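You operate a simulated robot arm through the tools that you are given. There is no shell and no other tool. Be economical: measure what you need, move in short steps, check, and stop when the job is done.

The job below is to be done with a simulated two-armed robot. You get a single attempt, and the scene is never put back.

## Task
Mark the red panel's tear in blue, then patch it in red.
Fine: a short chalk line beside the tear, clear of the patch; roll the patch down; chalk and roller go back. Set down upright: blue chalk.

The check looks at the end state, three seconds after you hand in, the way a careful person would. Anything else that was tipped, shoved, dropped, spilled or broken makes it a failure.

## Robot
Two 7-joint arms with two-finger parallel grippers on one trunk, on a base that drives. Base frame: it is fixed to the floor where the robot stands at the start and does not move with it; the origin is under the middle of the robot, x ahead of it, y to its left, z up; the surface under the hand at the start is at about z = 88. Units: cm, degrees, N and s.
The left shoulder is at the start at [7, 18.8, 124], the right one opposite. With the tool pointing down near the work surface each hand reaches from about 30 to 80 cm from the robot's upright axis, wherever it stands, measured 20 degrees to its own side. Payload 3.91 kg a hand.
Tool frame (each hand has its own): the origin (TCP) lies between the finger pads and is the grasp point; the fingertips stand 3 cm ahead of it; z points along the fingers, y is the line along which they close. Largest opening 11 cm; finger width 2, thickness 1; the body of the gripper, 4.8 by 11.2 cm, starts 5.5 cm behind the TCP.
Orientation is told as [roll, pitch, yaw] about the base's x, y, z axes, in that order, counted from this pose: with the fingers straight down and closing along the base's y, the tool's x points along the base's -x, its y along +y and its z along -z.

## Interface
- The arms move only by the tool jog_arm. It takes "left_targets", "right_targets" or both (then of equal length, played together; a hand with none holds still); each is a list of rows, each a list of 6 numbers: the shift along the tool's x, y, z in cm, then the turn, a rotation vector about the tool's x, y, z in degrees. In form: [[x, y, z, rx, ry, rz], ...]. A call has 1 to 8 rows; each row is the pose to reach, as a shift and turn from the pose commanded when the call began, along the tool's axes at that moment. "left_fingers" and "right_fingers" are, for a hand that has rows, the finger opening in cm, from 0 to 11, set as the call begins (left out, the last holds). A row lasts 0.2 s, in which the tool goes at most 5 cm and 8.6 degrees; a call with a longer step from one row to the next is refused whole, and so is a gripper value outside its range. Where a pose cannot be reached the arm comes as near as it can. A force on the tool above 90 N (or 10 N above the force at the start of the call, whichever is more), or a blocked arm, ends the call early, and 0.2 s more pass. Each finger travels about 7.2 cm/s and halts on what it meets, pressing with about 29 N; the grip force reading is that of the motor and also rises with nothing between the fingers. The clock runs only during rows and for 0.2 s after the last one: add rows that repeat a pose to give the fingers time. It gives the time, the measured TCP pose, the force on the tool (base axes), the opening and the grip force at its end, in the units of the frame above (readings bear some noise), with the torque about the TCP (base axes, N m) and any sound that the robot's microphone picked up, and new pictures: "show" is both (left out), scene, wrist or none (wrist: the cameras of the hands that moved).
- Cameras (640 x 400 px; columns grow to the right, rows downward): "scene" is now at [11.47, 6.24, 146.71]; the picture's right is [0.69, -0.73, 0.00], its down [-0.43, -0.41, -0.81] and it looks along [0.59, 0.55, -0.59] (base axes); focal length 277 px, centre (320, 200). "left" rides on the left gripper at [7.2, -1.7, -10.3] in its tool frame; the picture's right is [0.23, 0.97, 0.00], its down [-0.76, 0.18, -0.62] and it looks along [-0.61, 0.14, 0.78] (tool axes); focal length 222 px, centre (320, 200). "right" rides on the right gripper at [7.2, 1.7, -10.3] in its tool frame; the picture's right is [-0.23, 0.97, 0.00], its down [-0.76, -0.18, -0.62] and it looks along [-0.61, -0.14, 0.78] (tool axes); focal length 222 px, centre (320, 200). There is no depth. A picture from a camera that has moved, and an enlarged one, comes with that camera's place and axes in the base frame and with its lens.
- raise_lower(by): slides the trunk up (or, below 0, down) by that many cm; the arms and the scene camera ride with it, the base frame stays. It gives what a move gives, with no picture.
- roll_base(legs): drives the robot by 1 to 6 legs, each [ahead, turn to the left] in cm and degrees, along the robot's own axes; the way and the turn of a leg run together, so that a leg with both is an arc; at most 150 cm and 180 degrees a leg. The arms and the cameras ride along, it lands a little off, and it stops where it bumps. It gives what a move gives, and a new picture of the scene camera.
- pan_tilt(pan, tilt): turns the head with the scene camera to pan (to the left, within 86 degrees either way) and tilt (down, from -29 to 69), counted from straight ahead of the robot. It gives what a move gives, and a new picture of the scene camera.
- close_up(camera, box): a new picture of the part [left, top, right, bottom] of that camera's present view, enlarged. No time passes.
- job_done(): hands the job in; it is judged then, once.

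Go step by step. Nothing tells you exact positions but the pictures and the camera data: compare them with the known pose of the tool, close in by small moves and look again before you grip or let go. The budget is 120 turns and 260 pictures, counting those below and the enlarged ones. Unless the task says otherwise, let go and move clear before handing in, and close with one line.

The tools are called after "Emit:" by a JSON object that holds its "op" and its "data". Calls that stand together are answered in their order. jog_arm: Moves the arms, as the interface text tells. Its arguments: {"type":"object","properties":{"left_targets":{"type":"array","items":{"type":"array","items":{"type":"number"}}},"left_fingers":{"type":"number"},"right_targets":{"type":"array","items":{"type":"array","items":{"type":"number"}}},"right_fingers":{"type":"number"},"show":{"type":"string","enum":["both","scene","wrist","none"]}},"required":[]} The other tools are called the same way: raise_lower (by) slides the trunk up or down; roll_base (legs) drives the base; pan_tilt (pan, tilt) turns the head that bears the scene camera; close_up (camera, box) takes an enlarged picture of a part of a camera's view; job_done () hands the job in.

At the start:

```text
t: 0.0
left_tcp_pos: [41.51, 47.77, 116.09]
left_ee_rot: [0.0, 0.0, 0.0]
left_force: [0.0, 0.0, 0.0]
left_torque: [0.02, 0.02, -0.04]
left_gripper_width: 11.0
left_grasp_force: 0.1
right_tcp_pos: [45.06, 7.84, 121.57]
right_ee_rot: [0.0, 0.0, 0.1]
right_force: [0.0, 1.2, 0.1]
right_torque: [0.01, 0.01, 0.01]
right_gripper_width: 11.0
right_grasp_force: 0.1
trunk travel left (down, up): [-75.0, 19.0]
robot x, y, heading: [0.13, -0.14, -0.1]
head pan, tilt: [43.4, 36.1]
```

scene: 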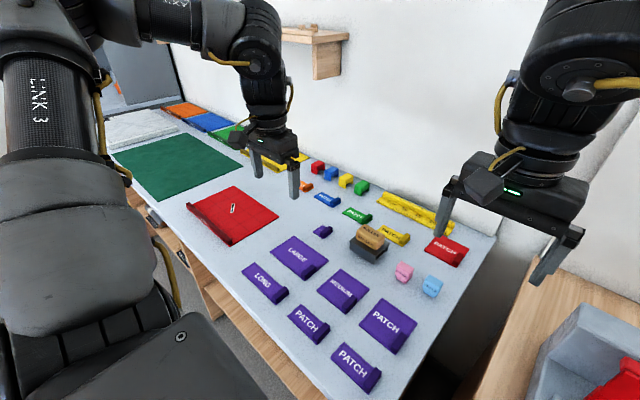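
right: 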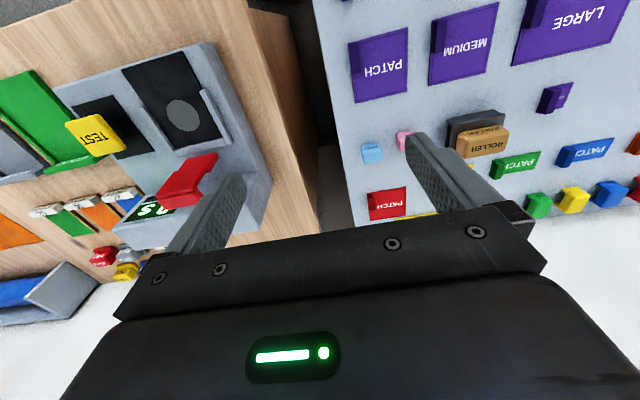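
left: 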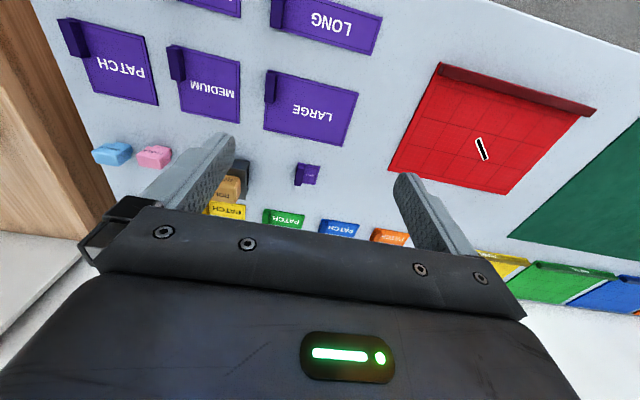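

I see a bench with the red panel (it bears a small tear), colored patches, purple patches, a roller on a stand, and pink and light-blue blocks that may be chalk. I'll enlarge the views to identify these.

Emit:
{"op": "close_up", "data": {"camera": "scene", "box": [300, 150, 480, 310]}}

Emit:
{"op": "close_up", "data": {"camera": "scene", "box": [170, 150, 330, 260]}}

Emit:
{"op": "close_up", "data": {"camera": "left", "box": [60, 100, 440, 260]}}

```text
2.50 times, centred on (390, 230) of scene
camera zoom: at [11.47, 6.24, 146.71], right [0.69, -0.73, 0.0], down [-0.43, -0.41, -0.81], along [0.59, 0.55, -0.59], focal length 691 px, centre (145, 125)
```

zoom: 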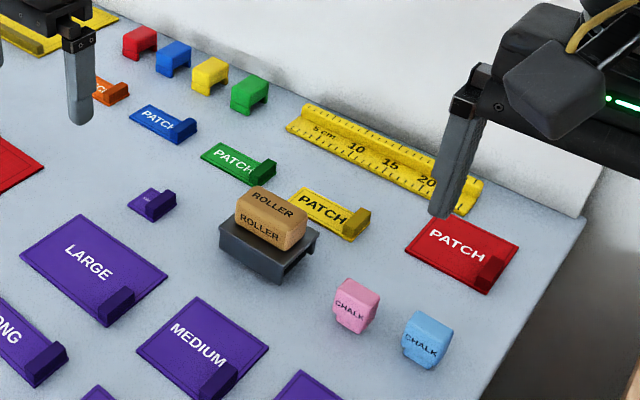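

```text
3.64 times, centred on (250, 205) of scene
camera zoom: at [11.47, 6.24, 146.71], right [0.69, -0.73, 0.0], down [-0.43, -0.41, -0.81], along [0.59, 0.55, -0.59], focal length 1006 px, centre (574, 182)
```

zoom: 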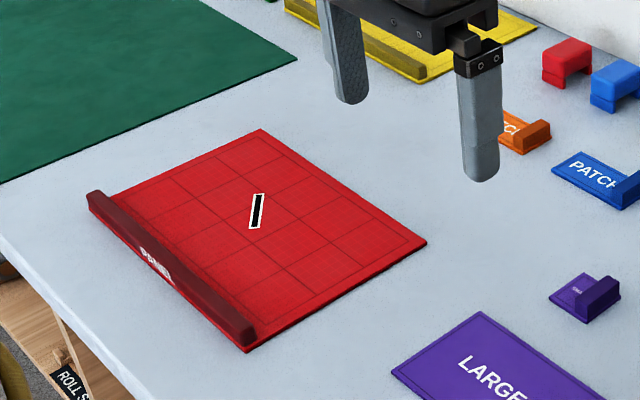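

```text
1.68 times, centred on (250, 180) of left
camera zoom: at [34.13, 46.04, 126.47], right [-0.23, 0.97, 0.0], down [0.76, 0.18, 0.62], along [0.61, 0.14, -0.78], focal length 374 px, centre (438, 234)
```

zoom: 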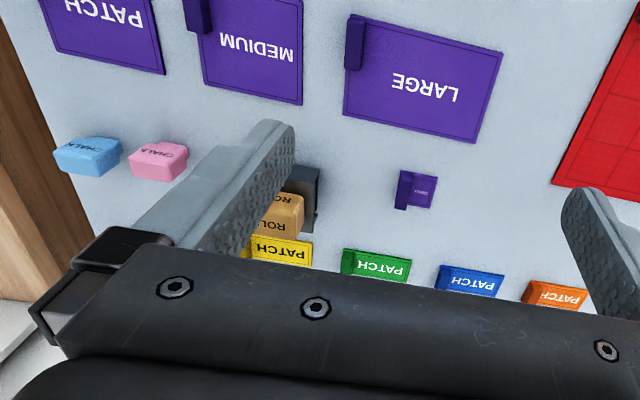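

The targets, estimated on the table plane (z≈88):

| Object | x | y |
|---|---|---|
| Blue chalk | 60 | 14 |
| Red patch | 77 | 17 |
| Roller on its stand | 61 | 34 |
| Tear | 46 | 80 |

The base has to shift left, so I'll check the sides for room first.

Emit:
{"op": "pan_tilt", "data": {"pan": 86, "tilt": 40}}

Emit:
{"op": "pan_tilt", "data": {"pan": -60, "tilt": 40}}

Emit:
{"op": "pan_tilt", "data": {"pan": 0, "tilt": 60}}

```text
t: 1.1
left_tcp_pos: [41.52, 47.7, 116.1]
left_ee_rot: [0.0, 0.0, 0.0]
left_force: [0.4, -0.3, 0.3]
left_torque: [0.01, 0.02, -0.02]
left_gripper_width: 11.02
left_grasp_force: 0.2
right_tcp_pos: [45.04, 7.86, 121.42]
right_ee_rot: [0.0, 0.0, 0.0]
right_force: [-0.8, -0.8, 0.0]
right_torque: [0.0, -0.03, -0.02]
right_gripper_width: 10.99
right_grasp_force: 0.0
trunk travel left (down, up): [-75.0, 19.0]
robot x, y, heading: [0.31, -0.1, 0.2]
head pan, tilt: [85.9, 40.0]
camera scene: at [5.72, 8.71, 146.13], right [1.0, -0.07, 0.0], down [-0.05, -0.64, -0.77], along [0.05, 0.76, -0.64], focal length 277 px, centre (320, 200)
```

scene: 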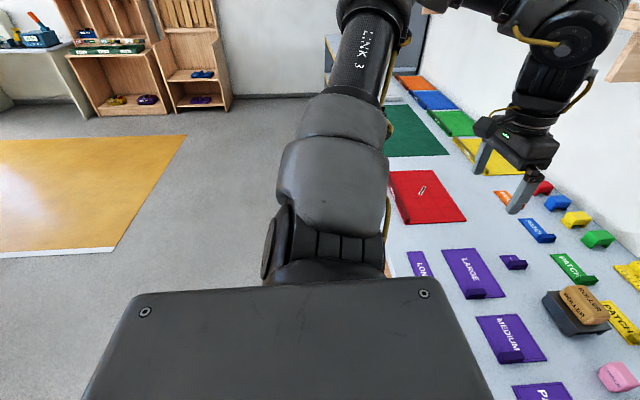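

```text
t: 3.4
left_tcp_pos: [41.44, 47.81, 116.05]
left_ee_rot: [0.0, 0.0, 0.0]
left_force: [1.1, 0.0, 0.3]
left_torque: [-0.02, 0.04, 0.03]
left_gripper_width: 10.98
left_grasp_force: 0.1
right_tcp_pos: [45.12, 7.83, 121.39]
right_ee_rot: [0.0, -0.1, 0.1]
right_force: [-0.3, 0.2, 0.2]
right_torque: [-0.03, 0.01, -0.02]
right_gripper_width: 10.99
right_grasp_force: 0.0
trunk travel left (down, up): [-75.0, 19.0]
robot x, y, heading: [0.06, 0.08, 0.2]
head pan, tilt: [-60.0, 40.0]
camera scene: at [9.37, -7.13, 146.13], right [-0.87, -0.5, 0.0], down [-0.32, 0.56, -0.77], along [0.38, -0.66, -0.64], focal length 277 px, centre (320, 200)
```

scene: 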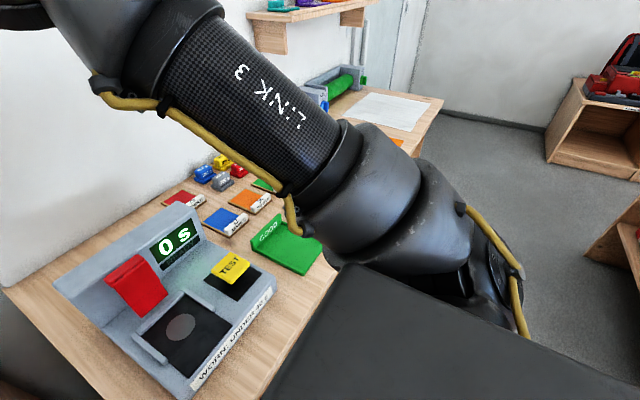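

```text
t: 4.7
left_tcp_pos: [41.56, 47.72, 116.1]
left_ee_rot: [0.0, 0.0, 0.0]
left_force: [-0.4, 0.1, 0.1]
left_torque: [-0.04, -0.02, -0.04]
left_gripper_width: 10.98
left_grasp_force: 0.0
right_tcp_pos: [44.98, 7.79, 121.41]
right_ee_rot: [0.1, 0.1, 0.1]
right_force: [0.1, -0.4, 1.4]
right_torque: [0.0, -0.01, 0.01]
right_gripper_width: 10.98
right_grasp_force: 0.1
trunk travel left (down, up): [-75.0, 19.0]
robot x, y, heading: [-0.41, -0.39, -0.1]
head pan, tilt: [0.0, 60.0]
camera scene: at [11.78, 0.22, 143.45], right [0.0, -1.0, 0.0], down [-0.87, 0.0, -0.5], along [0.5, 0.0, -0.87], focal length 277 px, centre (320, 200)
```

scene: 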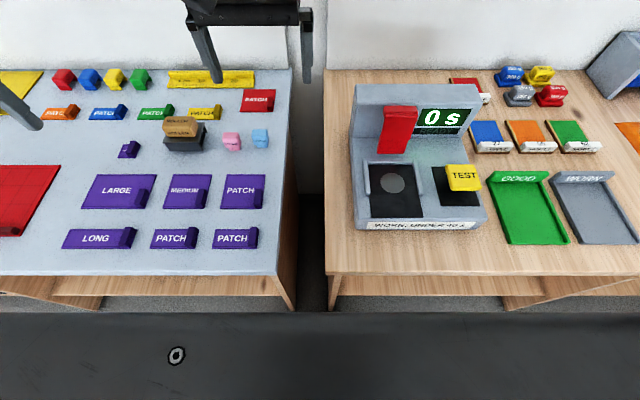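

The floor to the left is clear, and the base sits close to the table edge. I'll tuck the right arm away to its own side, then drive back, left and face the bench again at about (0, 20), turned 20° right, so the left arm can reach everything.

Emit:
{"op": "jog_arm", "data": {"right_targets": [[2.25, -4.3, 0, 0, 0, 0], [4.5, -8.7, 0, 0, 0, 0], [6.75, -13, 0, 0, 0, 0], [9, -17.4, 0, 0, 0, 0], [11.25, -21.8, 0, 0, 0, 0], [13.5, -26.1, 0, 0, 0, 0], [15.75, -30.5, 0, 0, 0, 0], [18, -34.8, 0, 0, 0, 0]], "show": "none"}}

Emit:
{"op": "roll_base", "data": {"legs": [[-12, 0], [0, 60], [24, 0], [0, -80]]}}

```text
t: 6.5
left_tcp_pos: [41.61, 47.87, 116.05]
left_ee_rot: [0.0, 0.0, 0.0]
left_force: [-0.1, 0.4, -0.2]
left_torque: [-0.03, 0.03, 0.03]
left_gripper_width: 11.0
left_grasp_force: 0.0
right_tcp_pos: [29.16, -27.29, 123.6]
right_ee_rot: [0.3, 0.0, 1.2]
right_force: [0.4, -4.5, 0.0]
right_torque: [0.33, 0.04, -0.04]
right_gripper_width: 10.97
right_grasp_force: 0.0
right hand out of reach, approached as far as the arm can: row 7, 8
trunk travel left (down, up): [-75.0, 19.0]
robot x, y, heading: [0.08, -0.33, -0.2]
head pan, tilt: [0.0, 60.0]
```

```text
t: 15.3
left_tcp_pos: [55.22, 51.58, 116.11]
left_ee_rot: [-0.1, 0.1, -20.3]
left_force: [-0.7, 0.1, -0.2]
left_torque: [0.0, 0.0, 0.0]
left_gripper_width: 11.02
left_grasp_force: 0.0
right_tcp_pos: [17.52, -15.08, 123.64]
right_ee_rot: [-0.1, 0.0, -20.2]
right_force: [-0.6, -0.7, -0.7]
right_torque: [-0.02, 0.02, -0.04]
right_gripper_width: 11.02
right_grasp_force: 0.0
trunk travel left (down, up): [-75.0, 19.0]
robot x, y, heading: [-0.29, 21.11, -20.2]
head pan, tilt: [0.0, 60.0]
camera scene: at [10.75, 17.23, 143.45], right [-0.35, -0.94, 0.0], down [-0.81, 0.3, -0.5], along [0.47, -0.17, -0.87], focal length 277 px, centre (320, 200)
```

scene: 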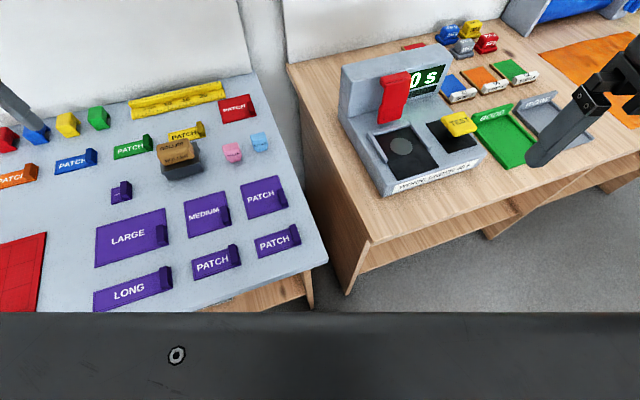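

The base is at (-0.3, 21.1), heading -20°. Next I move the left hand above the blue chalk with its yaw squared to the bench, and aim the head at the work.

Emit:
{"op": "jog_arm", "data": {"left_targets": [[-2.1, -4.06, 1.25, 0, 0, -2.5], [-4.25, -8.1, 2.5, 0, 0, -5], [-6.4, -12.2, 3.75, 0, 0, -7.6], [-8.5, -16.25, 5, 0, 0, -10.1], [-10.6, -20.3, 6.25, 0, 0, -12.7], [-12.75, -24.4, 7.5, 0, 0, -15.2], [-14.9, -28.4, 8.75, 0, 0, -17.7], [-17, -32.5, 10, 0, 0, -20.3]], "left_fingers": 6.5, "show": "wrist"}}

Emit:
{"op": "pan_tilt", "data": {"pan": 25, "tilt": 45}}

```text
t: 17.1
left_tcp_pos: [59.86, 27.42, 108.39]
left_ee_rot: [-0.4, 0.0, 0.2]
left_force: [-0.2, -0.1, 0.2]
left_torque: [0.01, 0.03, -0.03]
left_gripper_width: 6.51
left_grasp_force: 0.1
left hand out of reach, approached as far as the arm can: row 6, 7, 8
right_tcp_pos: [17.57, -15.12, 123.52]
right_ee_rot: [0.0, 0.1, -20.3]
right_force: [-0.1, 0.1, 0.3]
right_torque: [0.02, -0.02, 0.0]
right_gripper_width: 11.03
right_grasp_force: 0.1
trunk travel left (down, up): [-75.0, 19.0]
robot x, y, heading: [-0.26, 20.89, -20.3]
head pan, tilt: [0.0, 60.0]
camera left: at [52.6, 25.7, 118.74], right [-0.23, 0.97, 0.0], down [0.76, 0.18, 0.62], along [0.61, 0.14, -0.78], focal length 222 px, centre (320, 200)
```

left: 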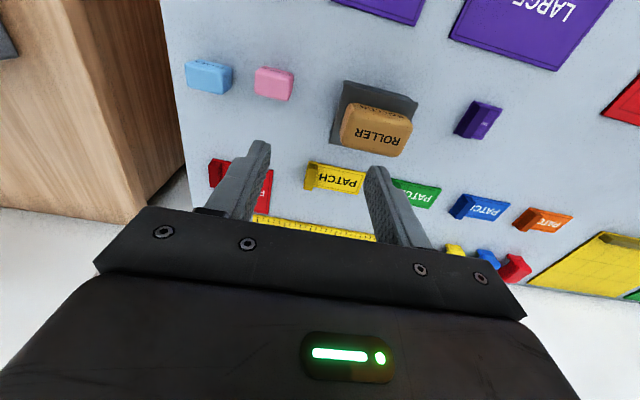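

```text
t: 17.9
left_tcp_pos: [59.83, 27.45, 108.5]
left_ee_rot: [-0.3, -0.1, 0.0]
left_force: [0.1, 0.5, -0.3]
left_torque: [0.01, -0.01, 0.0]
left_gripper_width: 6.48
left_grasp_force: 0.0
right_tcp_pos: [17.53, -15.17, 123.65]
right_ee_rot: [0.0, 0.0, -20.2]
right_force: [-0.3, 1.0, -0.4]
right_torque: [-0.01, -0.03, 0.03]
right_gripper_width: 11.03
right_grasp_force: 0.0
trunk travel left (down, up): [-75.0, 19.0]
robot x, y, heading: [-0.2, 20.95, -20.0]
head pan, tilt: [25.0, 45.0]
camera scene: at [12.54, 20.18, 145.4], right [0.08, -1.0, 0.0], down [-0.7, -0.06, -0.71], along [0.7, 0.06, -0.71], focal length 277 px, centre (320, 200)
```

scene: 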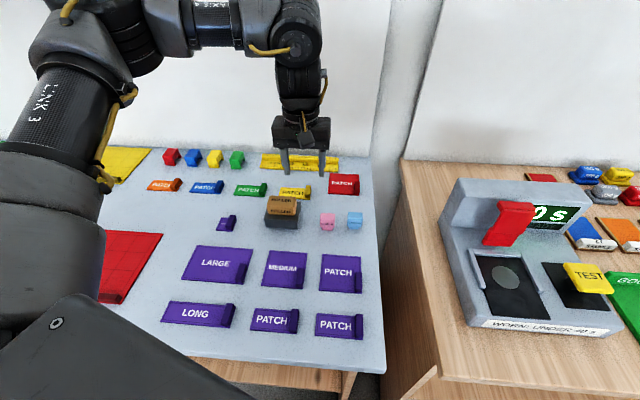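

The left hand stopped short of the goal, reaching across its own front. I'll turn the base further right so the chalk falls on the left arm's own side.

Emit:
{"op": "roll_base", "data": {"legs": [[0, -18]]}}

```text
t: 19.4
left_tcp_pos: [58.94, 8.52, 108.44]
left_ee_rot: [-0.4, -0.1, -18.1]
left_force: [0.1, -0.6, 0.6]
left_torque: [0.0, 0.0, -0.03]
left_gripper_width: 6.49
left_grasp_force: 0.1
right_tcp_pos: [5.39, -18.88, 123.64]
right_ee_rot: [-0.1, -0.1, -38.3]
right_force: [-0.1, 0.7, 0.6]
right_torque: [-0.01, 0.04, 0.03]
right_gripper_width: 11.01
right_grasp_force: 0.0
trunk travel left (down, up): [-75.0, 19.0]
robot x, y, heading: [-0.35, 21.33, -38.1]
head pan, tilt: [25.0, 45.0]
camera scene: at [11.7, 16.32, 145.4], right [-0.23, -0.97, 0.0], down [-0.69, 0.16, -0.71], along [0.69, -0.16, -0.71], focal length 277 px, centre (320, 200)
```

scene: 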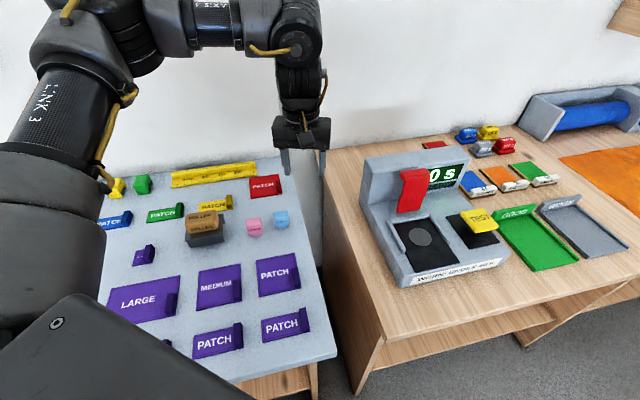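

The left TCP is at (59, 8.5). I'll bring it above the blue chalk, square the yaw and look from the wrist.

Emit:
{"op": "jog_arm", "data": {"left_targets": [[0.2, 2, 2, 0, 0, -6], [0.4, 4, 4, 0, 0, -12], [0.56, 6.2, 6.5, 0, 0, -18.1], [0.56, 6.2, 6.5, 0, 0, -18.1]], "show": "both"}}

```text
t: 20.4
left_tcp_pos: [67.42, 16.07, 104.31]
left_ee_rot: [-0.4, 0.3, -0.1]
left_force: [0.3, -0.5, -0.3]
left_torque: [0.01, 0.0, 0.01]
left_gripper_width: 6.51
left_grasp_force: 0.0
left hand out of reach, approached as far as the arm can: row 1, 2, 3, 4
right_tcp_pos: [5.45, -18.87, 123.69]
right_ee_rot: [-0.1, 0.0, -38.3]
right_force: [0.3, -0.1, -0.3]
right_torque: [-0.03, 0.0, 0.03]
right_gripper_width: 11.0
right_grasp_force: 0.1
trunk travel left (down, up): [-75.0, 19.0]
robot x, y, heading: [-0.13, 20.68, -38.3]
head pan, tilt: [25.0, 45.0]
camera scene: at [11.62, 16.22, 145.4], right [-0.23, -0.97, 0.0], down [-0.69, 0.16, -0.71], along [0.69, -0.16, -0.71], focal length 277 px, centre (320, 200)
camera left: at [60.1, 14.37, 114.75], right [-0.23, 0.97, 0.0], down [0.76, 0.18, 0.62], along [0.6, 0.14, -0.78], focal length 222 px, centre (320, 200)
```

scene: 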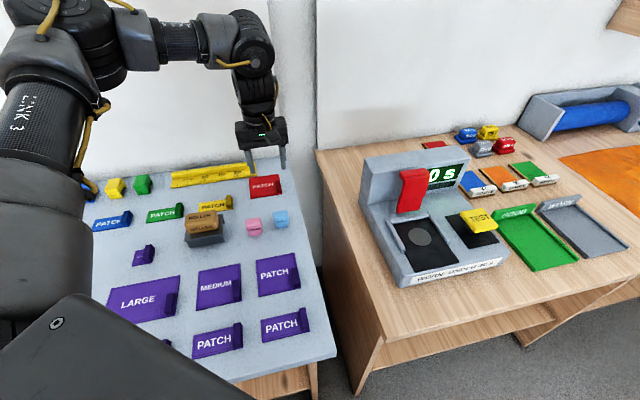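
left: 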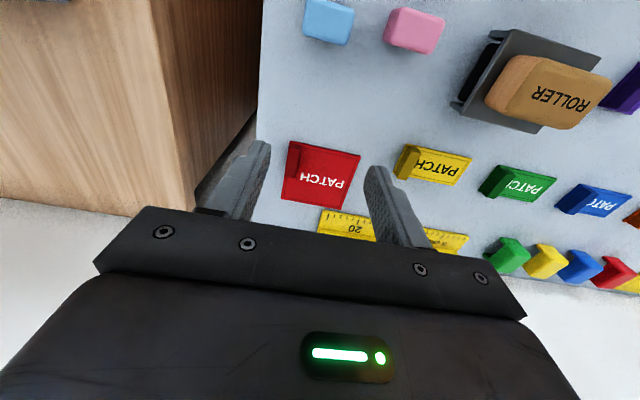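

The commanded pose had stayed at the unreachable point, so the shifts were offset. I'll move the command left and up until it is met, so that command and measurement agree again.

Emit:
{"op": "jog_arm", "data": {"left_targets": [[-1, 4, -2, 0, 0, 0], [-2, 8, -4, 0, 0, 0], [-3, 11, -5, 0, 0, 0], [-3, 11, -5, 0, 0, 0]], "show": "wrist"}}

```text
t: 21.4
left_tcp_pos: [70.59, 27.05, 109.33]
left_ee_rot: [-0.3, 0.1, -0.2]
left_force: [0.5, -0.2, -0.3]
left_torque: [-0.02, 0.0, 0.01]
left_gripper_width: 6.47
left_grasp_force: 0.1
right_tcp_pos: [5.41, -18.77, 123.6]
right_ee_rot: [0.0, 0.0, -38.3]
right_force: [0.5, -1.0, 0.8]
right_torque: [-0.03, 0.0, -0.01]
right_gripper_width: 10.99
right_grasp_force: 0.0
trunk travel left (down, up): [-75.0, 19.0]
robot x, y, heading: [-0.39, 20.95, -38.3]
head pan, tilt: [25.0, 45.0]
camera left: at [63.16, 25.38, 119.71], right [-0.23, 0.97, -0.01], down [0.76, 0.18, 0.62], along [0.61, 0.14, -0.78], focal length 222 px, centre (320, 200)
```

left: 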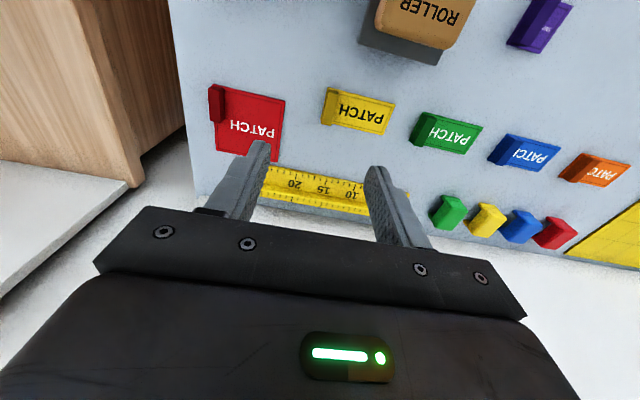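

The command does follow the measured pose; only the squared yaw was unreachable there. I'll try turning the hand the other way (yaw −90, closing along x) on the way to the chalk.

Emit:
{"op": "jog_arm", "data": {"left_targets": [[1.3, -1.5, 0, 0, 0, 8.5], [2.6, -3, 0, 0, 0, 17], [3.9, -4.5, 0, 0, 0, 25.5], [5.2, -6, 0, 0, 0, 34], [6.5, -7.5, 0, 0, 0, 42.5], [7.8, -9, 0, 0, 0, 51], [9, -10.7, 0, 0, 0, 59.5], [10.3, -12.4, 0, 0, 0, 68]], "show": "none"}}

Emit:
{"op": "jog_arm", "data": {"left_targets": [[0, 0, 2, 0, 0, 7.4], [0, 0, 4, 0, 0, 14.6], [0, 0, 6, 0, 0, 21.8], [0, 0, 6, 0, 0, 21.8]], "show": "both"}}

```text
t: 23.2
left_tcp_pos: [60.16, 14.57, 109.35]
left_ee_rot: [-0.3, -0.1, -68.3]
left_force: [0.5, 1.0, -0.1]
left_torque: [-0.02, 0.03, -0.01]
left_gripper_width: 6.49
left_grasp_force: 0.0
right_tcp_pos: [5.51, -18.81, 123.62]
right_ee_rot: [0.0, 0.0, -38.3]
right_force: [0.1, 0.1, 0.0]
right_torque: [-0.01, -0.02, -0.03]
right_gripper_width: 11.0
right_grasp_force: 0.2
trunk travel left (down, up): [-75.0, 19.0]
robot x, y, heading: [0.05, 20.85, -38.0]
head pan, tilt: [25.0, 45.0]
```

```text
t: 24.2
left_tcp_pos: [60.13, 14.59, 103.41]
left_ee_rot: [-0.1, -0.3, -89.9]
left_force: [-0.6, -0.4, -0.2]
left_torque: [0.0, 0.02, -0.03]
left_gripper_width: 6.51
left_grasp_force: 0.1
right_tcp_pos: [5.39, -18.82, 123.68]
right_ee_rot: [0.1, 0.1, -38.3]
right_force: [-0.2, -0.2, -0.4]
right_torque: [-0.02, 0.01, -0.01]
right_gripper_width: 11.0
right_grasp_force: 0.0
trunk travel left (down, up): [-75.0, 19.0]
robot x, y, heading: [-0.21, 21.05, -38.7]
head pan, tilt: [25.0, 45.0]
camera scene: at [11.6, 16.24, 145.4], right [-0.23, -0.97, 0.0], down [-0.69, 0.16, -0.71], along [0.69, -0.16, -0.71], focal length 277 px, centre (320, 200)
camera left: at [58.29, 21.86, 113.68], right [0.97, 0.23, 0.0], down [0.18, -0.76, 0.63], along [0.14, -0.61, -0.78], focal length 222 px, centre (320, 200)
```

scene: 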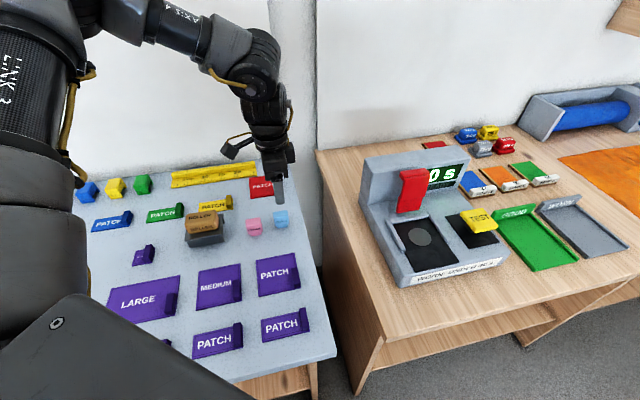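
left: 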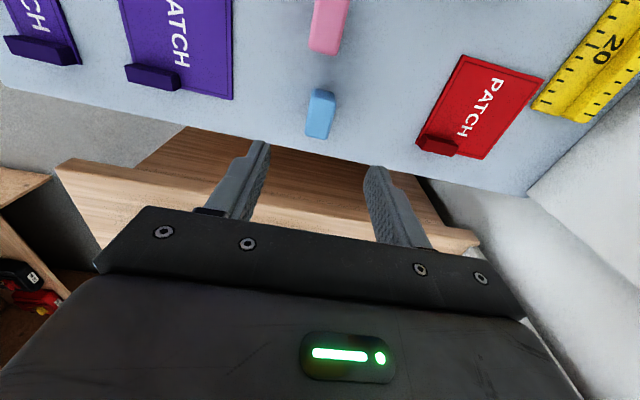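

This orientation works, and the wrist view puts the chalk at about (60, 14.7), under the hand. I'll enlarge both views to judge its height before going down.

Emit:
{"op": "close_up", "data": {"camera": "left", "box": [270, 60, 380, 150]}}

Emit:
{"op": "close_up", "data": {"camera": "scene", "box": [230, 170, 310, 250]}}

```text
4.44 times, centred on (325, 105) of left
camera zoom: at [58.29, 21.86, 113.68], right [0.97, 0.23, 0.0], down [0.18, -0.76, 0.63], along [0.14, -0.61, -0.78], focal length 987 px, centre (298, 622)
```

zoom: 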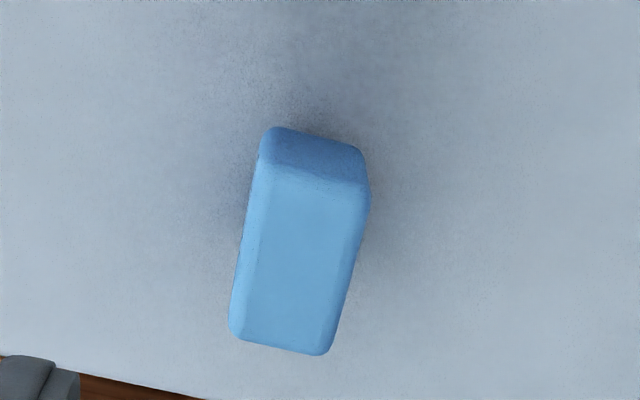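

```text
5.00 times, centred on (270, 210) of scene
camera zoom: at [11.6, 16.24, 145.4], right [-0.23, -0.97, 0.0], down [-0.69, 0.16, -0.71], along [0.69, -0.16, -0.71], focal length 1383 px, centre (570, 150)
```

zoom: 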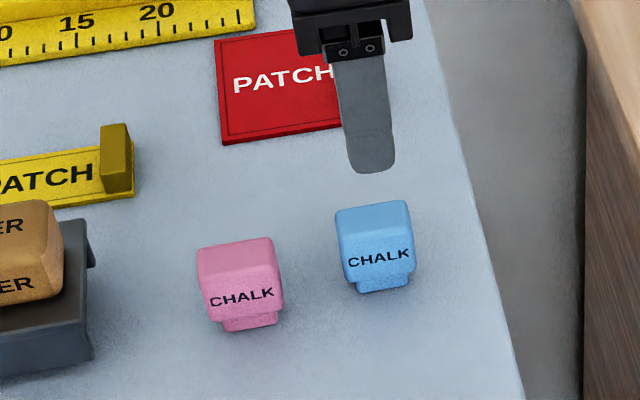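

The chalk measures about 2 × 3.6 cm with a small nib underneath, top at z≈91.7, centred near (59.9, 14.6). I descend to TCP z 92.4, keeping the tips above the table, then close.

Emit:
{"op": "jog_arm", "data": {"left_targets": [[0, 0, 4, 0, 0, 0], [0, -0.15, 8, 0, 0, 0], [0, -0.15, 11, 0, 0, 0]], "left_fingers": 5, "show": "both"}}

```text
t: 25.0
left_tcp_pos: [60.05, 15.05, 92.57]
left_ee_rot: [0.0, -0.4, -89.9]
left_force: [0.3, 0.2, 0.4]
left_torque: [-0.01, -0.02, -0.01]
left_gripper_width: 4.99
left_grasp_force: 0.1
left hand out of reach, approached as far as the arm can: row 3
right_tcp_pos: [5.39, -18.77, 123.64]
right_ee_rot: [0.1, 0.1, -38.3]
right_force: [0.6, -0.1, 0.7]
right_torque: [-0.01, 0.0, 0.0]
right_gripper_width: 11.0
right_grasp_force: 0.0
trunk travel left (down, up): [-75.0, 19.0]
robot x, y, heading: [-0.34, 21.11, -38.4]
head pan, tilt: [25.0, 45.0]
camera scene: at [11.64, 16.26, 145.41], right [-0.23, -0.97, 0.0], down [-0.69, 0.16, -0.71], along [0.69, -0.16, -0.71], focal length 277 px, centre (320, 200)
camera left: at [58.21, 22.23, 102.92], right [0.97, 0.23, 0.0], down [0.18, -0.76, 0.63], along [0.14, -0.61, -0.78], focal length 222 px, centre (320, 200)
```

scene: 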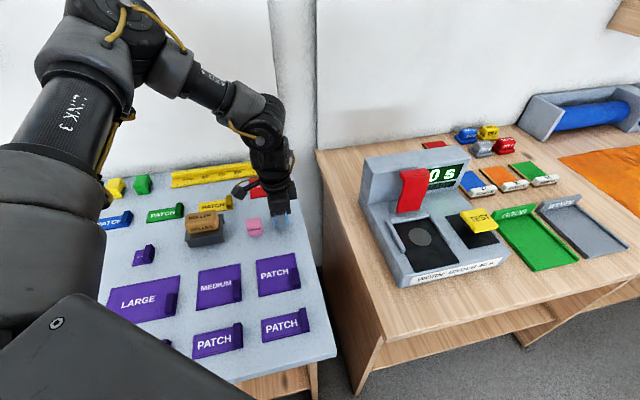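
left: 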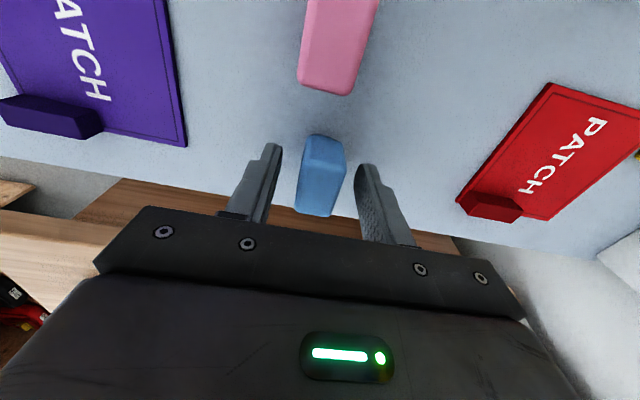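

The chalk sits between the fingers, so I close on it and lift straight up.

Emit:
{"op": "jog_arm", "data": {"left_targets": [[0, 0, 0, 0, 0, 0], [0, 0, 0, 0, 0, 0], [0, 0, 0, 0, 0, 0], [0, 0, 0, 0, 0, 0]], "left_fingers": 0, "show": "none"}}

Emit:
{"op": "jog_arm", "data": {"left_targets": [[0, 0, -4, 0, 0, 0], [0, 0, -8, 0, 0, 0], [0, 0, -12, 0, 0, 0], [0, 0, -16, 0, 0, 0]], "show": "wrist"}}

```text
t: 26.0
left_tcp_pos: [60.03, 15.11, 92.67]
left_ee_rot: [-0.2, -0.5, -89.8]
left_force: [-0.5, -0.3, -0.6]
left_torque: [0.0, -0.02, 0.0]
left_gripper_width: 2.35
left_grasp_force: 28.6
right_tcp_pos: [5.35, -18.81, 123.57]
right_ee_rot: [0.0, 0.0, -38.3]
right_force: [-0.2, -0.6, 0.3]
right_torque: [0.02, -0.02, 0.02]
right_gripper_width: 10.98
right_grasp_force: 0.1
trunk travel left (down, up): [-75.0, 19.0]
robot x, y, heading: [-0.51, 20.89, -38.7]
head pan, tilt: [25.0, 45.0]
```

```text
t: 27.0
left_tcp_pos: [59.96, 15.09, 108.88]
left_ee_rot: [0.0, -0.3, -89.9]
left_force: [-1.4, -0.6, -0.9]
left_torque: [0.0, -0.05, -0.03]
left_gripper_width: 2.32
left_grasp_force: 29.2
right_tcp_pos: [5.32, -18.77, 123.74]
right_ee_rot: [0.0, -0.1, -38.3]
right_force: [-1.3, 0.0, -0.4]
right_torque: [0.0, 0.01, 0.0]
right_gripper_width: 11.03
right_grasp_force: 0.1
trunk travel left (down, up): [-75.0, 19.0]
robot x, y, heading: [-0.35, 21.08, -38.1]
head pan, tilt: [25.0, 45.0]
camera left: at [58.03, 22.29, 119.14], right [0.97, 0.23, 0.0], down [0.18, -0.76, 0.63], along [0.14, -0.61, -0.78], focal length 222 px, centre (320, 200)
```

left: 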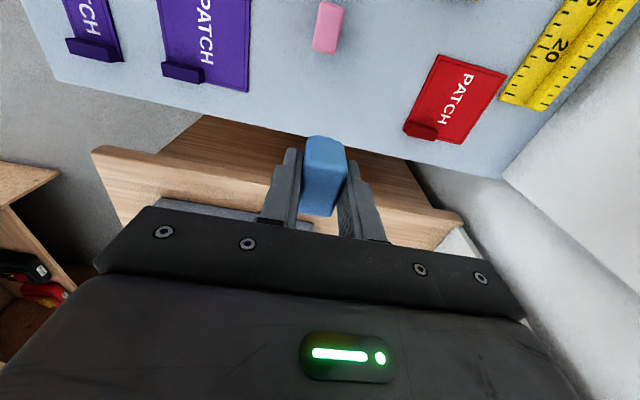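

The chalk is held. I'll turn the base back left so the panel comes within the left arm's reach.

Emit:
{"op": "roll_base", "data": {"legs": [[0, 38]]}}

Emit:
{"op": "pan_tilt", "data": {"pan": 45, "tilt": 45}}

```text
t: 29.1
left_tcp_pos: [50.94, 53.61, 108.56]
left_ee_rot: [-0.1, -0.3, -51.5]
left_force: [-0.2, 0.7, -0.3]
left_torque: [0.0, -0.05, -0.01]
left_gripper_width: 2.33
left_grasp_force: 29.1
right_tcp_pos: [28.82, -6.78, 123.63]
right_ee_rot: [0.0, 0.0, -0.1]
right_force: [-0.4, 0.5, -0.5]
right_torque: [0.01, -0.01, -0.04]
right_gripper_width: 11.01
right_grasp_force: 0.1
trunk travel left (down, up): [-75.0, 19.0]
robot x, y, heading: [-0.06, 21.11, 0.4]
head pan, tilt: [25.0, 45.0]
camera scene: at [12.18, 24.59, 145.4], right [0.42, -0.91, 0.0], down [-0.64, -0.3, -0.71], along [0.64, 0.3, -0.71], focal length 277 px, centre (320, 200)
```

scene: 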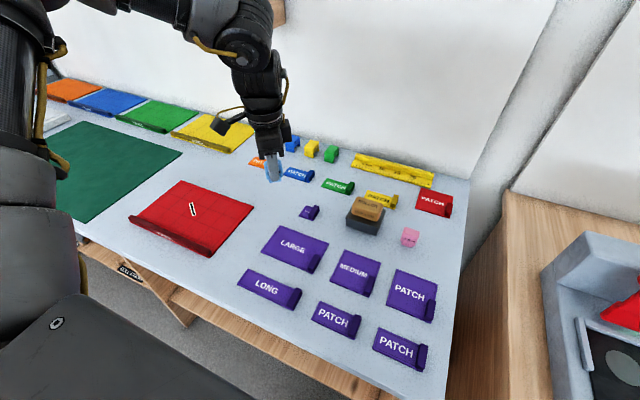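

```text
t: 30.0
left_tcp_pos: [50.97, 53.71, 108.62]
left_ee_rot: [-0.2, -0.5, -51.7]
left_force: [0.0, 0.9, -1.5]
left_torque: [-0.01, 0.01, 0.0]
left_gripper_width: 2.32
left_grasp_force: 28.9
right_tcp_pos: [28.78, -6.65, 123.64]
right_ee_rot: [0.0, 0.0, -0.1]
right_force: [-0.3, -0.5, 0.2]
right_torque: [-0.04, -0.02, 0.01]
right_gripper_width: 10.98
right_grasp_force: 0.0
trunk travel left (down, up): [-75.0, 19.0]
robot x, y, heading: [-0.34, 21.41, -0.3]
head pan, tilt: [45.0, 45.0]
camera scene: at [10.57, 26.98, 145.4], right [0.7, -0.71, 0.0], down [-0.5, -0.5, -0.71], along [0.5, 0.5, -0.71], focal length 277 px, centre (320, 200)
```

scene: 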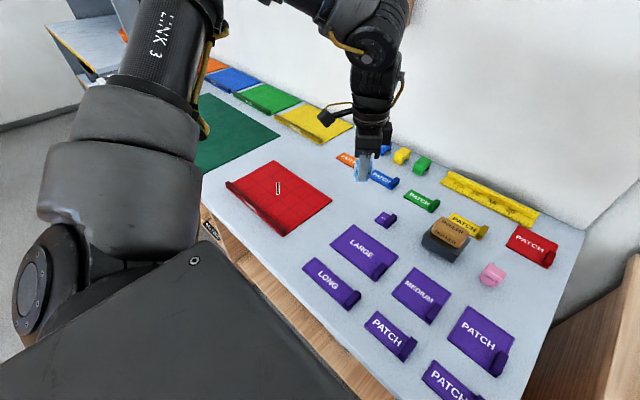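

Emit:
{"op": "close_up", "data": {"camera": "scene", "box": [210, 140, 350, 250]}}

Emit:
{"op": "close_up", "data": {"camera": "scene", "box": [400, 180, 580, 300]}}

```text
3.64 times, centred on (280, 195) of scene
camera zoom: at [10.57, 26.98, 145.4], right [0.7, -0.71, 0.0], down [-0.5, -0.5, -0.71], along [0.5, 0.5, -0.71], focal length 1006 px, centre (466, 218)
```

zoom: 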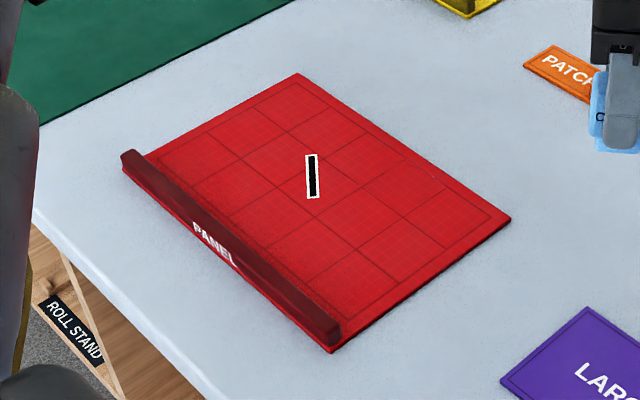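

```text
3.33 times, centred on (490, 240) of scene
camera zoom: at [10.57, 26.98, 145.4], right [0.7, -0.71, 0.0], down [-0.5, -0.5, -0.71], along [0.5, 0.5, -0.71], focal length 922 px, centre (-247, 67)
```

zoom: 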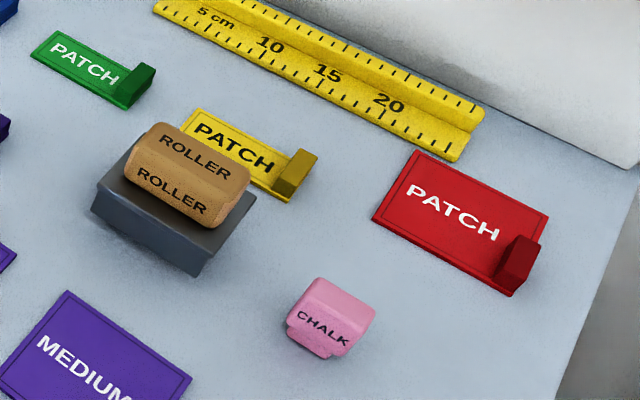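

The tear lies at about (45.2, 79.7), running 5 cm at ~50°, on a panel spanning x 35–53 and y 64.5–92. The patch is about 10 × 10, so I'll draw the line near y≈72, x 43–48. I hover there now.

Emit:
{"op": "jog_arm", "data": {"left_targets": [[2.8, 0.67, 1.4, 0, 0, -7.4], [5.6, 1.34, 2.8, 0, 0, -14.7], [8.4, 2, 4.3, 0, 0, -22.1], [11.2, 2.7, 5.7, 0, 0, -29.5], [14, 3.35, 7.1, 0, 0, -36.8], [16.8, 4, 8.6, 0, 0, -44.2], [19.6, 4.7, 10, 0, 0, -51.6], [19.6, 4.7, 10, 0, 0, -51.6]], "show": "both"}}

```text
t: 31.8
left_tcp_pos: [42.26, 71.82, 98.6]
left_ee_rot: [-0.3, -0.2, 0.0]
left_force: [-0.2, -0.5, -0.7]
left_torque: [0.03, 0.02, 0.01]
left_gripper_width: 2.32
left_grasp_force: 29.1
right_tcp_pos: [28.81, -6.81, 123.57]
right_ee_rot: [0.0, 0.0, -0.1]
right_force: [0.2, 0.5, -0.4]
right_torque: [0.03, 0.0, -0.03]
right_gripper_width: 10.97
right_grasp_force: 0.0
trunk travel left (down, up): [-75.0, 19.0]
robot x, y, heading: [-0.3, 21.13, 0.1]
head pan, tilt: [45.0, 45.0]
camera scene: at [10.61, 26.89, 145.4], right [0.71, -0.71, 0.0], down [-0.5, -0.5, -0.71], along [0.5, 0.5, -0.71], focal length 277 px, centre (320, 200)
camera left: at [34.88, 70.11, 108.94], right [-0.23, 0.97, -0.01], down [0.76, 0.18, 0.62], along [0.61, 0.14, -0.78], focal length 222 px, centre (320, 200)
```

scene: 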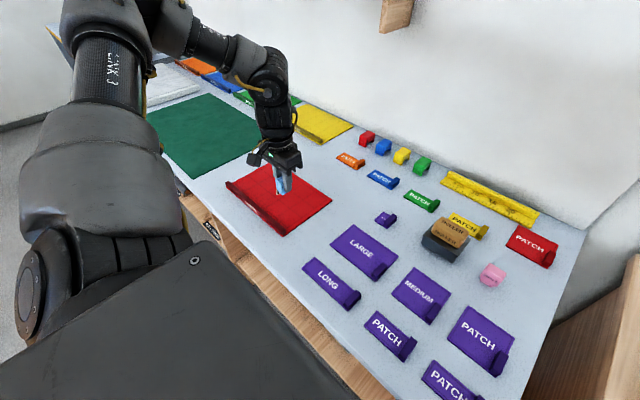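
left: 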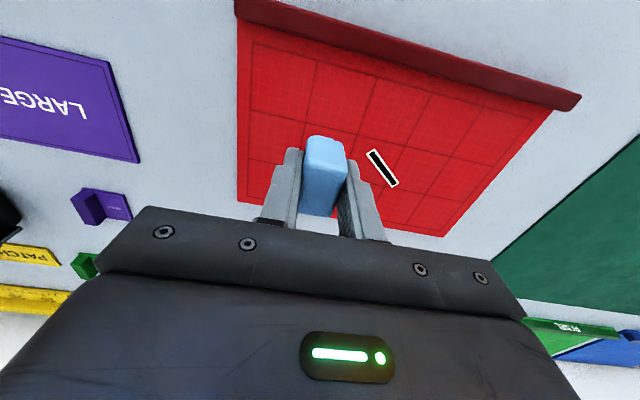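

Position is right: the tear centre reads (45.3, 79.4) from the wrist, and the chalk is at y≈71.8. I lower to just above contact, then feel for the surface.

Emit:
{"op": "jog_arm", "data": {"left_targets": [[0, 0, 2.5, 0, 0, 0], [0, 0, 4.8, 0, 0, 0], [0, 0, 5.0, 0, 0, 0], [0, 0, 5.0, 0, 0, 0]], "show": "wrist"}}

Emit:
{"op": "jog_arm", "data": {"left_targets": [[0, 0, 0.2, 0, 0, 0], [0, 0, 0.2, 0, 0, 0]], "show": "none"}}

```text
t: 32.8
left_tcp_pos: [42.33, 71.98, 93.53]
left_ee_rot: [-0.3, -0.1, 0.0]
left_force: [-0.2, -0.1, -0.1]
left_torque: [-0.01, 0.04, 0.01]
left_gripper_width: 2.34
left_grasp_force: 28.8
right_tcp_pos: [28.84, -6.6, 123.68]
right_ee_rot: [0.0, 0.0, -0.1]
right_force: [-0.4, 0.4, -0.4]
right_torque: [-0.02, 0.0, -0.03]
right_gripper_width: 10.99
right_grasp_force: 0.0
trunk travel left (down, up): [-75.0, 19.0]
robot x, y, heading: [-0.26, 20.87, -0.4]
head pan, tilt: [45.0, 45.0]
camera left: at [34.94, 70.2, 103.91], right [-0.23, 0.97, -0.01], down [0.76, 0.18, 0.62], along [0.61, 0.14, -0.78], focal length 222 px, centre (320, 200)
```

left: 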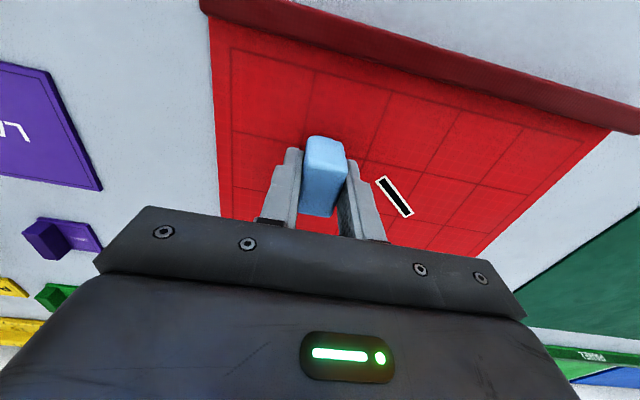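

```text
t: 33.4
left_tcp_pos: [42.45, 71.85, 93.34]
left_ee_rot: [-0.2, -0.1, -0.1]
left_force: [-0.5, -0.1, 0.0]
left_torque: [0.0, -0.01, 0.04]
left_gripper_width: 2.32
left_grasp_force: 29.0
right_tcp_pos: [28.87, -6.75, 123.64]
right_ee_rot: [0.0, 0.0, -0.2]
right_force: [-0.8, -0.7, 0.9]
right_torque: [-0.03, 0.02, 0.01]
right_gripper_width: 11.02
right_grasp_force: 0.0
trunk travel left (down, up): [-75.0, 19.0]
robot x, y, heading: [-0.41, 21.18, -0.5]
head pan, tilt: [45.0, 45.0]
```

Emit:
{"op": "jog_arm", "data": {"left_targets": [[0, 0, 0.2, 0, 0, 0], [0, 0, 0.2, 0, 0, 0]], "show": "none"}}

Emit:
{"op": "jog_arm", "data": {"left_targets": [[0, 0, 0.2, 0, 0, 0], [0, 0, 0.2, 0, 0, 0]], "show": "none"}}

```text
t: 34.0
left_tcp_pos: [42.39, 71.88, 93.22]
left_ee_rot: [-0.4, -0.1, 0.0]
left_force: [-0.4, 0.7, -0.8]
left_torque: [0.0, -0.02, 0.0]
left_gripper_width: 2.36
left_grasp_force: 28.8
right_tcp_pos: [28.81, -6.67, 123.53]
right_ee_rot: [0.0, 0.1, -0.2]
right_force: [-0.4, 0.7, 0.9]
right_torque: [0.01, -0.01, 0.01]
right_gripper_width: 10.99
right_grasp_force: 0.1
trunk travel left (down, up): [-75.0, 19.0]
robot x, y, heading: [-0.25, 20.73, -0.3]
head pan, tilt: [45.0, 45.0]
```

```text
t: 34.6
left_tcp_pos: [42.3, 71.83, 93.04]
left_ee_rot: [-0.3, -0.2, 0.1]
left_force: [-0.1, 1.2, 6.9]
left_torque: [0.07, -0.06, 0.01]
left_gripper_width: 2.31
left_grasp_force: 29.2
right_tcp_pos: [28.86, -6.82, 123.62]
right_ee_rot: [0.0, 0.0, -0.1]
right_force: [-0.1, -0.2, 0.9]
right_torque: [0.03, -0.01, -0.01]
right_gripper_width: 11.0
right_grasp_force: 0.1
trunk travel left (down, up): [-75.0, 19.0]
robot x, y, heading: [-0.47, 21.11, -0.1]
head pan, tilt: [45.0, 45.0]
```

Light contact, about 7 N. I draw a 4.5 cm stroke along +x, then lift.

Emit:
{"op": "jog_arm", "data": {"left_targets": [[-0.5, 0, 0.05, 0, 0, 0], [-1.1, 0, 0.05, 0, 0, 0], [-1.7, 0, 0.05, 0, 0, 0], [-2.3, 0, 0.05, 0, 0, 0], [-2.9, 0, 0.05, 0, 0, 0], [-3.5, 0, 0.05, 0, 0, 0], [-4, 0, 0.05, 0, 0, 0], [-4.5, 0, 0.05, 0, 0, 0]], "show": "none"}}

Emit:
{"op": "jog_arm", "data": {"left_targets": [[0, 0, -3, 0, 0, 0], [0, -2, -7, 0, 0, 0], [0, -6, -10, 0, 0, 0], [0, -10, -12, 0, 0, 0]], "show": "both"}}

```text
t: 36.4
left_tcp_pos: [46.89, 71.75, 93.01]
left_ee_rot: [-0.2, -0.3, 0.1]
left_force: [-2.6, 0.4, 11.2]
left_torque: [0.11, 0.08, -0.02]
left_gripper_width: 2.34
left_grasp_force: 28.9
right_tcp_pos: [28.79, -6.84, 123.63]
right_ee_rot: [0.1, 0.0, -0.1]
right_force: [0.5, 0.2, 0.3]
right_torque: [0.03, 0.0, 0.01]
right_gripper_width: 11.0
right_grasp_force: 0.1
trunk travel left (down, up): [-75.0, 19.0]
robot x, y, heading: [-0.48, 21.2, -0.2]
head pan, tilt: [45.0, 45.0]
```

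```text
t: 37.4
left_tcp_pos: [46.73, 61.8, 105.09]
left_ee_rot: [-0.2, 0.0, -0.1]
left_force: [-0.3, 0.4, -1.7]
left_torque: [0.01, -0.05, -0.01]
left_gripper_width: 2.36
left_grasp_force: 29.3
right_tcp_pos: [28.86, -6.88, 123.55]
right_ee_rot: [0.1, 0.0, -0.1]
right_force: [-0.4, -0.2, 0.5]
right_torque: [0.05, 0.0, -0.02]
right_gripper_width: 10.99
right_grasp_force: 0.1
trunk travel left (down, up): [-75.0, 19.0]
robot x, y, heading: [-0.22, 21.11, -0.2]
head pan, tilt: [45.0, 45.0]
camera scene: at [10.58, 26.75, 145.4], right [0.71, -0.71, 0.0], down [-0.5, -0.5, -0.71], along [0.5, 0.5, -0.71], focal length 277 px, centre (320, 200)
camera left: at [39.3, 60.06, 115.46], right [-0.23, 0.97, 0.0], down [0.76, 0.18, 0.62], along [0.61, 0.14, -0.78], focal length 222 px, centre (320, 200)
```

scene: 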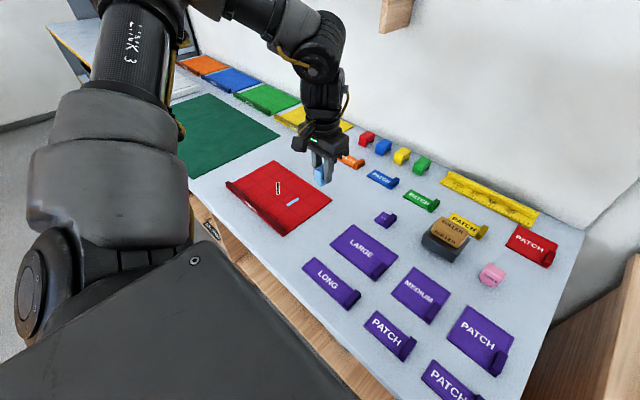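
left: 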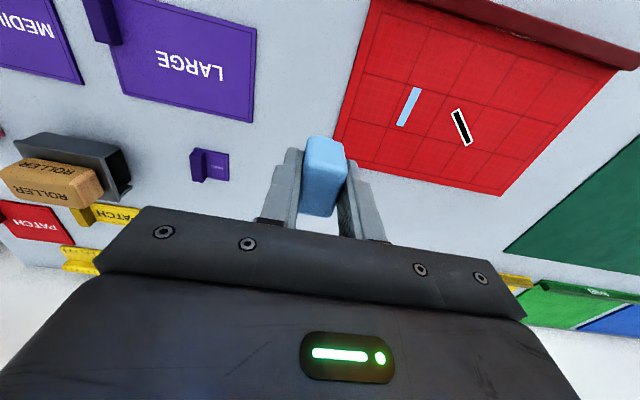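

A clean blue line sits at y≈71.7, clear of where the patch will go, and the panel hasn't shifted. Now I carry the chalk back: turn the hand, turn the base, and set it in its old place.

Emit:
{"op": "jog_arm", "data": {"left_targets": [[-0.6, -1.2, -0.5, 0, 0, 7.4], [-1.2, -2.4, -1, 0, 0, 14.7], [-1.8, -3.5, -1.5, 0, 0, 22.1], [-2.4, -4.7, -2, 0, 0, 29.5], [-3, -5.8, -2.5, 0, 0, 36.8], [-3.6, -7, -3, 0, 0, 44.2], [-4.2, -8.2, -3.5, 0, 0, 51.6]], "show": "none"}}

Emit:
{"op": "roll_base", "data": {"legs": [[0, -38]]}}

```text
t: 39.0
left_tcp_pos: [51.08, 53.63, 108.58]
left_ee_rot: [0.0, -0.3, -51.8]
left_force: [0.1, 0.7, -0.7]
left_torque: [-0.02, 0.04, -0.03]
left_gripper_width: 2.29
left_grasp_force: 29.7
right_tcp_pos: [28.79, -6.88, 123.56]
right_ee_rot: [0.0, 0.0, -0.1]
right_force: [0.4, 0.1, -0.1]
right_torque: [0.01, 0.01, -0.01]
right_gripper_width: 11.0
right_grasp_force: 0.1
trunk travel left (down, up): [-75.0, 19.0]
robot x, y, heading: [-0.25, 20.95, -0.4]
head pan, tilt: [45.0, 45.0]
```

```text
t: 41.2
left_tcp_pos: [60.36, 15.49, 108.48]
left_ee_rot: [0.0, -0.4, -89.4]
left_force: [-0.5, 0.9, -1.4]
left_torque: [0.02, 0.02, 0.01]
left_gripper_width: 2.32
left_grasp_force: 29.5
right_tcp_pos: [5.83, -18.73, 123.65]
right_ee_rot: [0.1, 0.0, -37.8]
right_force: [0.0, -1.2, 0.0]
right_torque: [0.03, 0.04, 0.02]
right_gripper_width: 10.98
right_grasp_force: 0.0
trunk travel left (down, up): [-75.0, 19.0]
robot x, y, heading: [-0.28, 20.85, -37.8]
head pan, tilt: [45.0, 45.0]
camera scene: at [11.85, 19.2, 145.4], right [0.12, -0.99, 0.0], down [-0.7, -0.09, -0.71], along [0.7, 0.09, -0.71], focal length 277 px, centre (320, 200)
```

scene: 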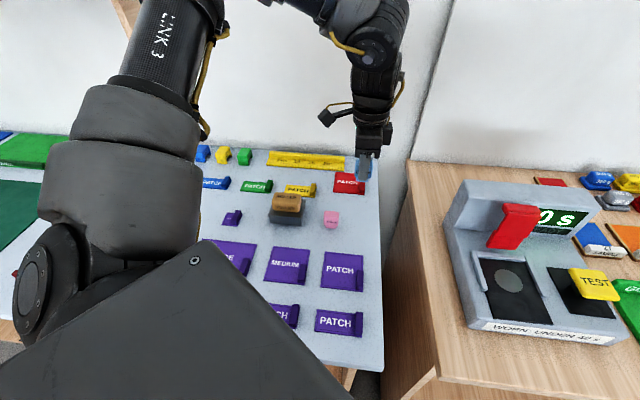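

The chalk is back over its place. I lower to just above contact.

Emit:
{"op": "jog_arm", "data": {"left_targets": [[-0.2, -0.2, 4, 0, 0, 0], [-0.4, -0.4, 8, 0, 0, 0], [-0.4, -0.4, 12, 0, 0, 0], [-0.4, -0.4, 15, 0, 0, 0], [-0.4, -0.4, 15.5, 0, 0, 0]], "show": "wrist"}}

```text
t: 42.4
left_tcp_pos: [59.92, 14.99, 93.05]
left_ee_rot: [-0.1, -0.5, -89.4]
left_force: [0.6, -0.1, -0.5]
left_torque: [0.0, 0.03, -0.01]
left_gripper_width: 2.33
left_grasp_force: 28.9
right_tcp_pos: [5.64, -18.71, 123.55]
right_ee_rot: [0.0, 0.0, -37.9]
right_force: [0.0, -0.2, -0.1]
right_torque: [-0.03, 0.01, 0.04]
right_gripper_width: 11.01
right_grasp_force: 0.0
trunk travel left (down, up): [-75.0, 19.0]
robot x, y, heading: [-0.39, 21.57, -38.0]
head pan, tilt: [45.0, 45.0]
camera left: at [58.01, 22.24, 103.44], right [0.97, 0.24, 0.0], down [0.19, -0.75, 0.63], along [0.15, -0.61, -0.78], focal length 222 px, centre (320, 200)
```

left: 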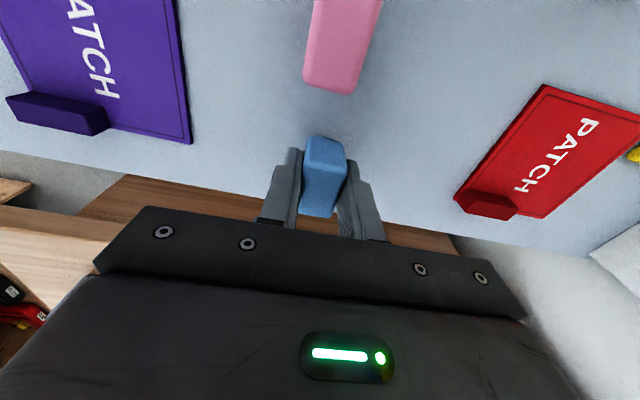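

Emit:
{"op": "jog_arm", "data": {"left_targets": [[0, 0, 0.25, 0, 0, 0], [0, 0, 0.25, 0, 0, 0]], "show": "none"}}

Emit:
{"op": "jog_arm", "data": {"left_targets": [[0, 0, 0.2, 0, 0, 0], [0, 0, 0.2, 0, 0, 0]], "show": "none"}}

```text
t: 43.0
left_tcp_pos: [59.82, 15.12, 92.94]
left_ee_rot: [-0.1, -0.3, -89.3]
left_force: [-0.2, 0.4, -1.1]
left_torque: [0.01, -0.02, 0.0]
left_gripper_width: 2.32
left_grasp_force: 29.1
right_tcp_pos: [5.69, -18.9, 123.51]
right_ee_rot: [0.0, 0.0, -37.9]
right_force: [0.3, 0.2, 0.2]
right_torque: [0.0, 0.04, -0.03]
right_gripper_width: 10.99
right_grasp_force: 0.0
trunk travel left (down, up): [-75.0, 19.0]
robot x, y, heading: [-0.41, 20.94, -37.9]
head pan, tilt: [45.0, 45.0]
```

```text
t: 43.6
left_tcp_pos: [59.85, 15.21, 92.86]
left_ee_rot: [-0.1, -0.5, -89.4]
left_force: [0.3, 0.0, -1.5]
left_torque: [0.03, -0.01, -0.03]
left_gripper_width: 2.32
left_grasp_force: 29.0
left hand out of reach, approached as far as the arm can: row 1, 2
right_tcp_pos: [5.75, -18.81, 123.68]
right_ee_rot: [0.0, 0.0, -37.9]
right_force: [-0.4, 0.4, 0.3]
right_torque: [0.01, 0.01, -0.01]
right_gripper_width: 10.97
right_grasp_force: 0.0
trunk travel left (down, up): [-75.0, 19.0]
robot x, y, heading: [-0.42, 21.32, -38.3]
head pan, tilt: [45.0, 45.0]
```

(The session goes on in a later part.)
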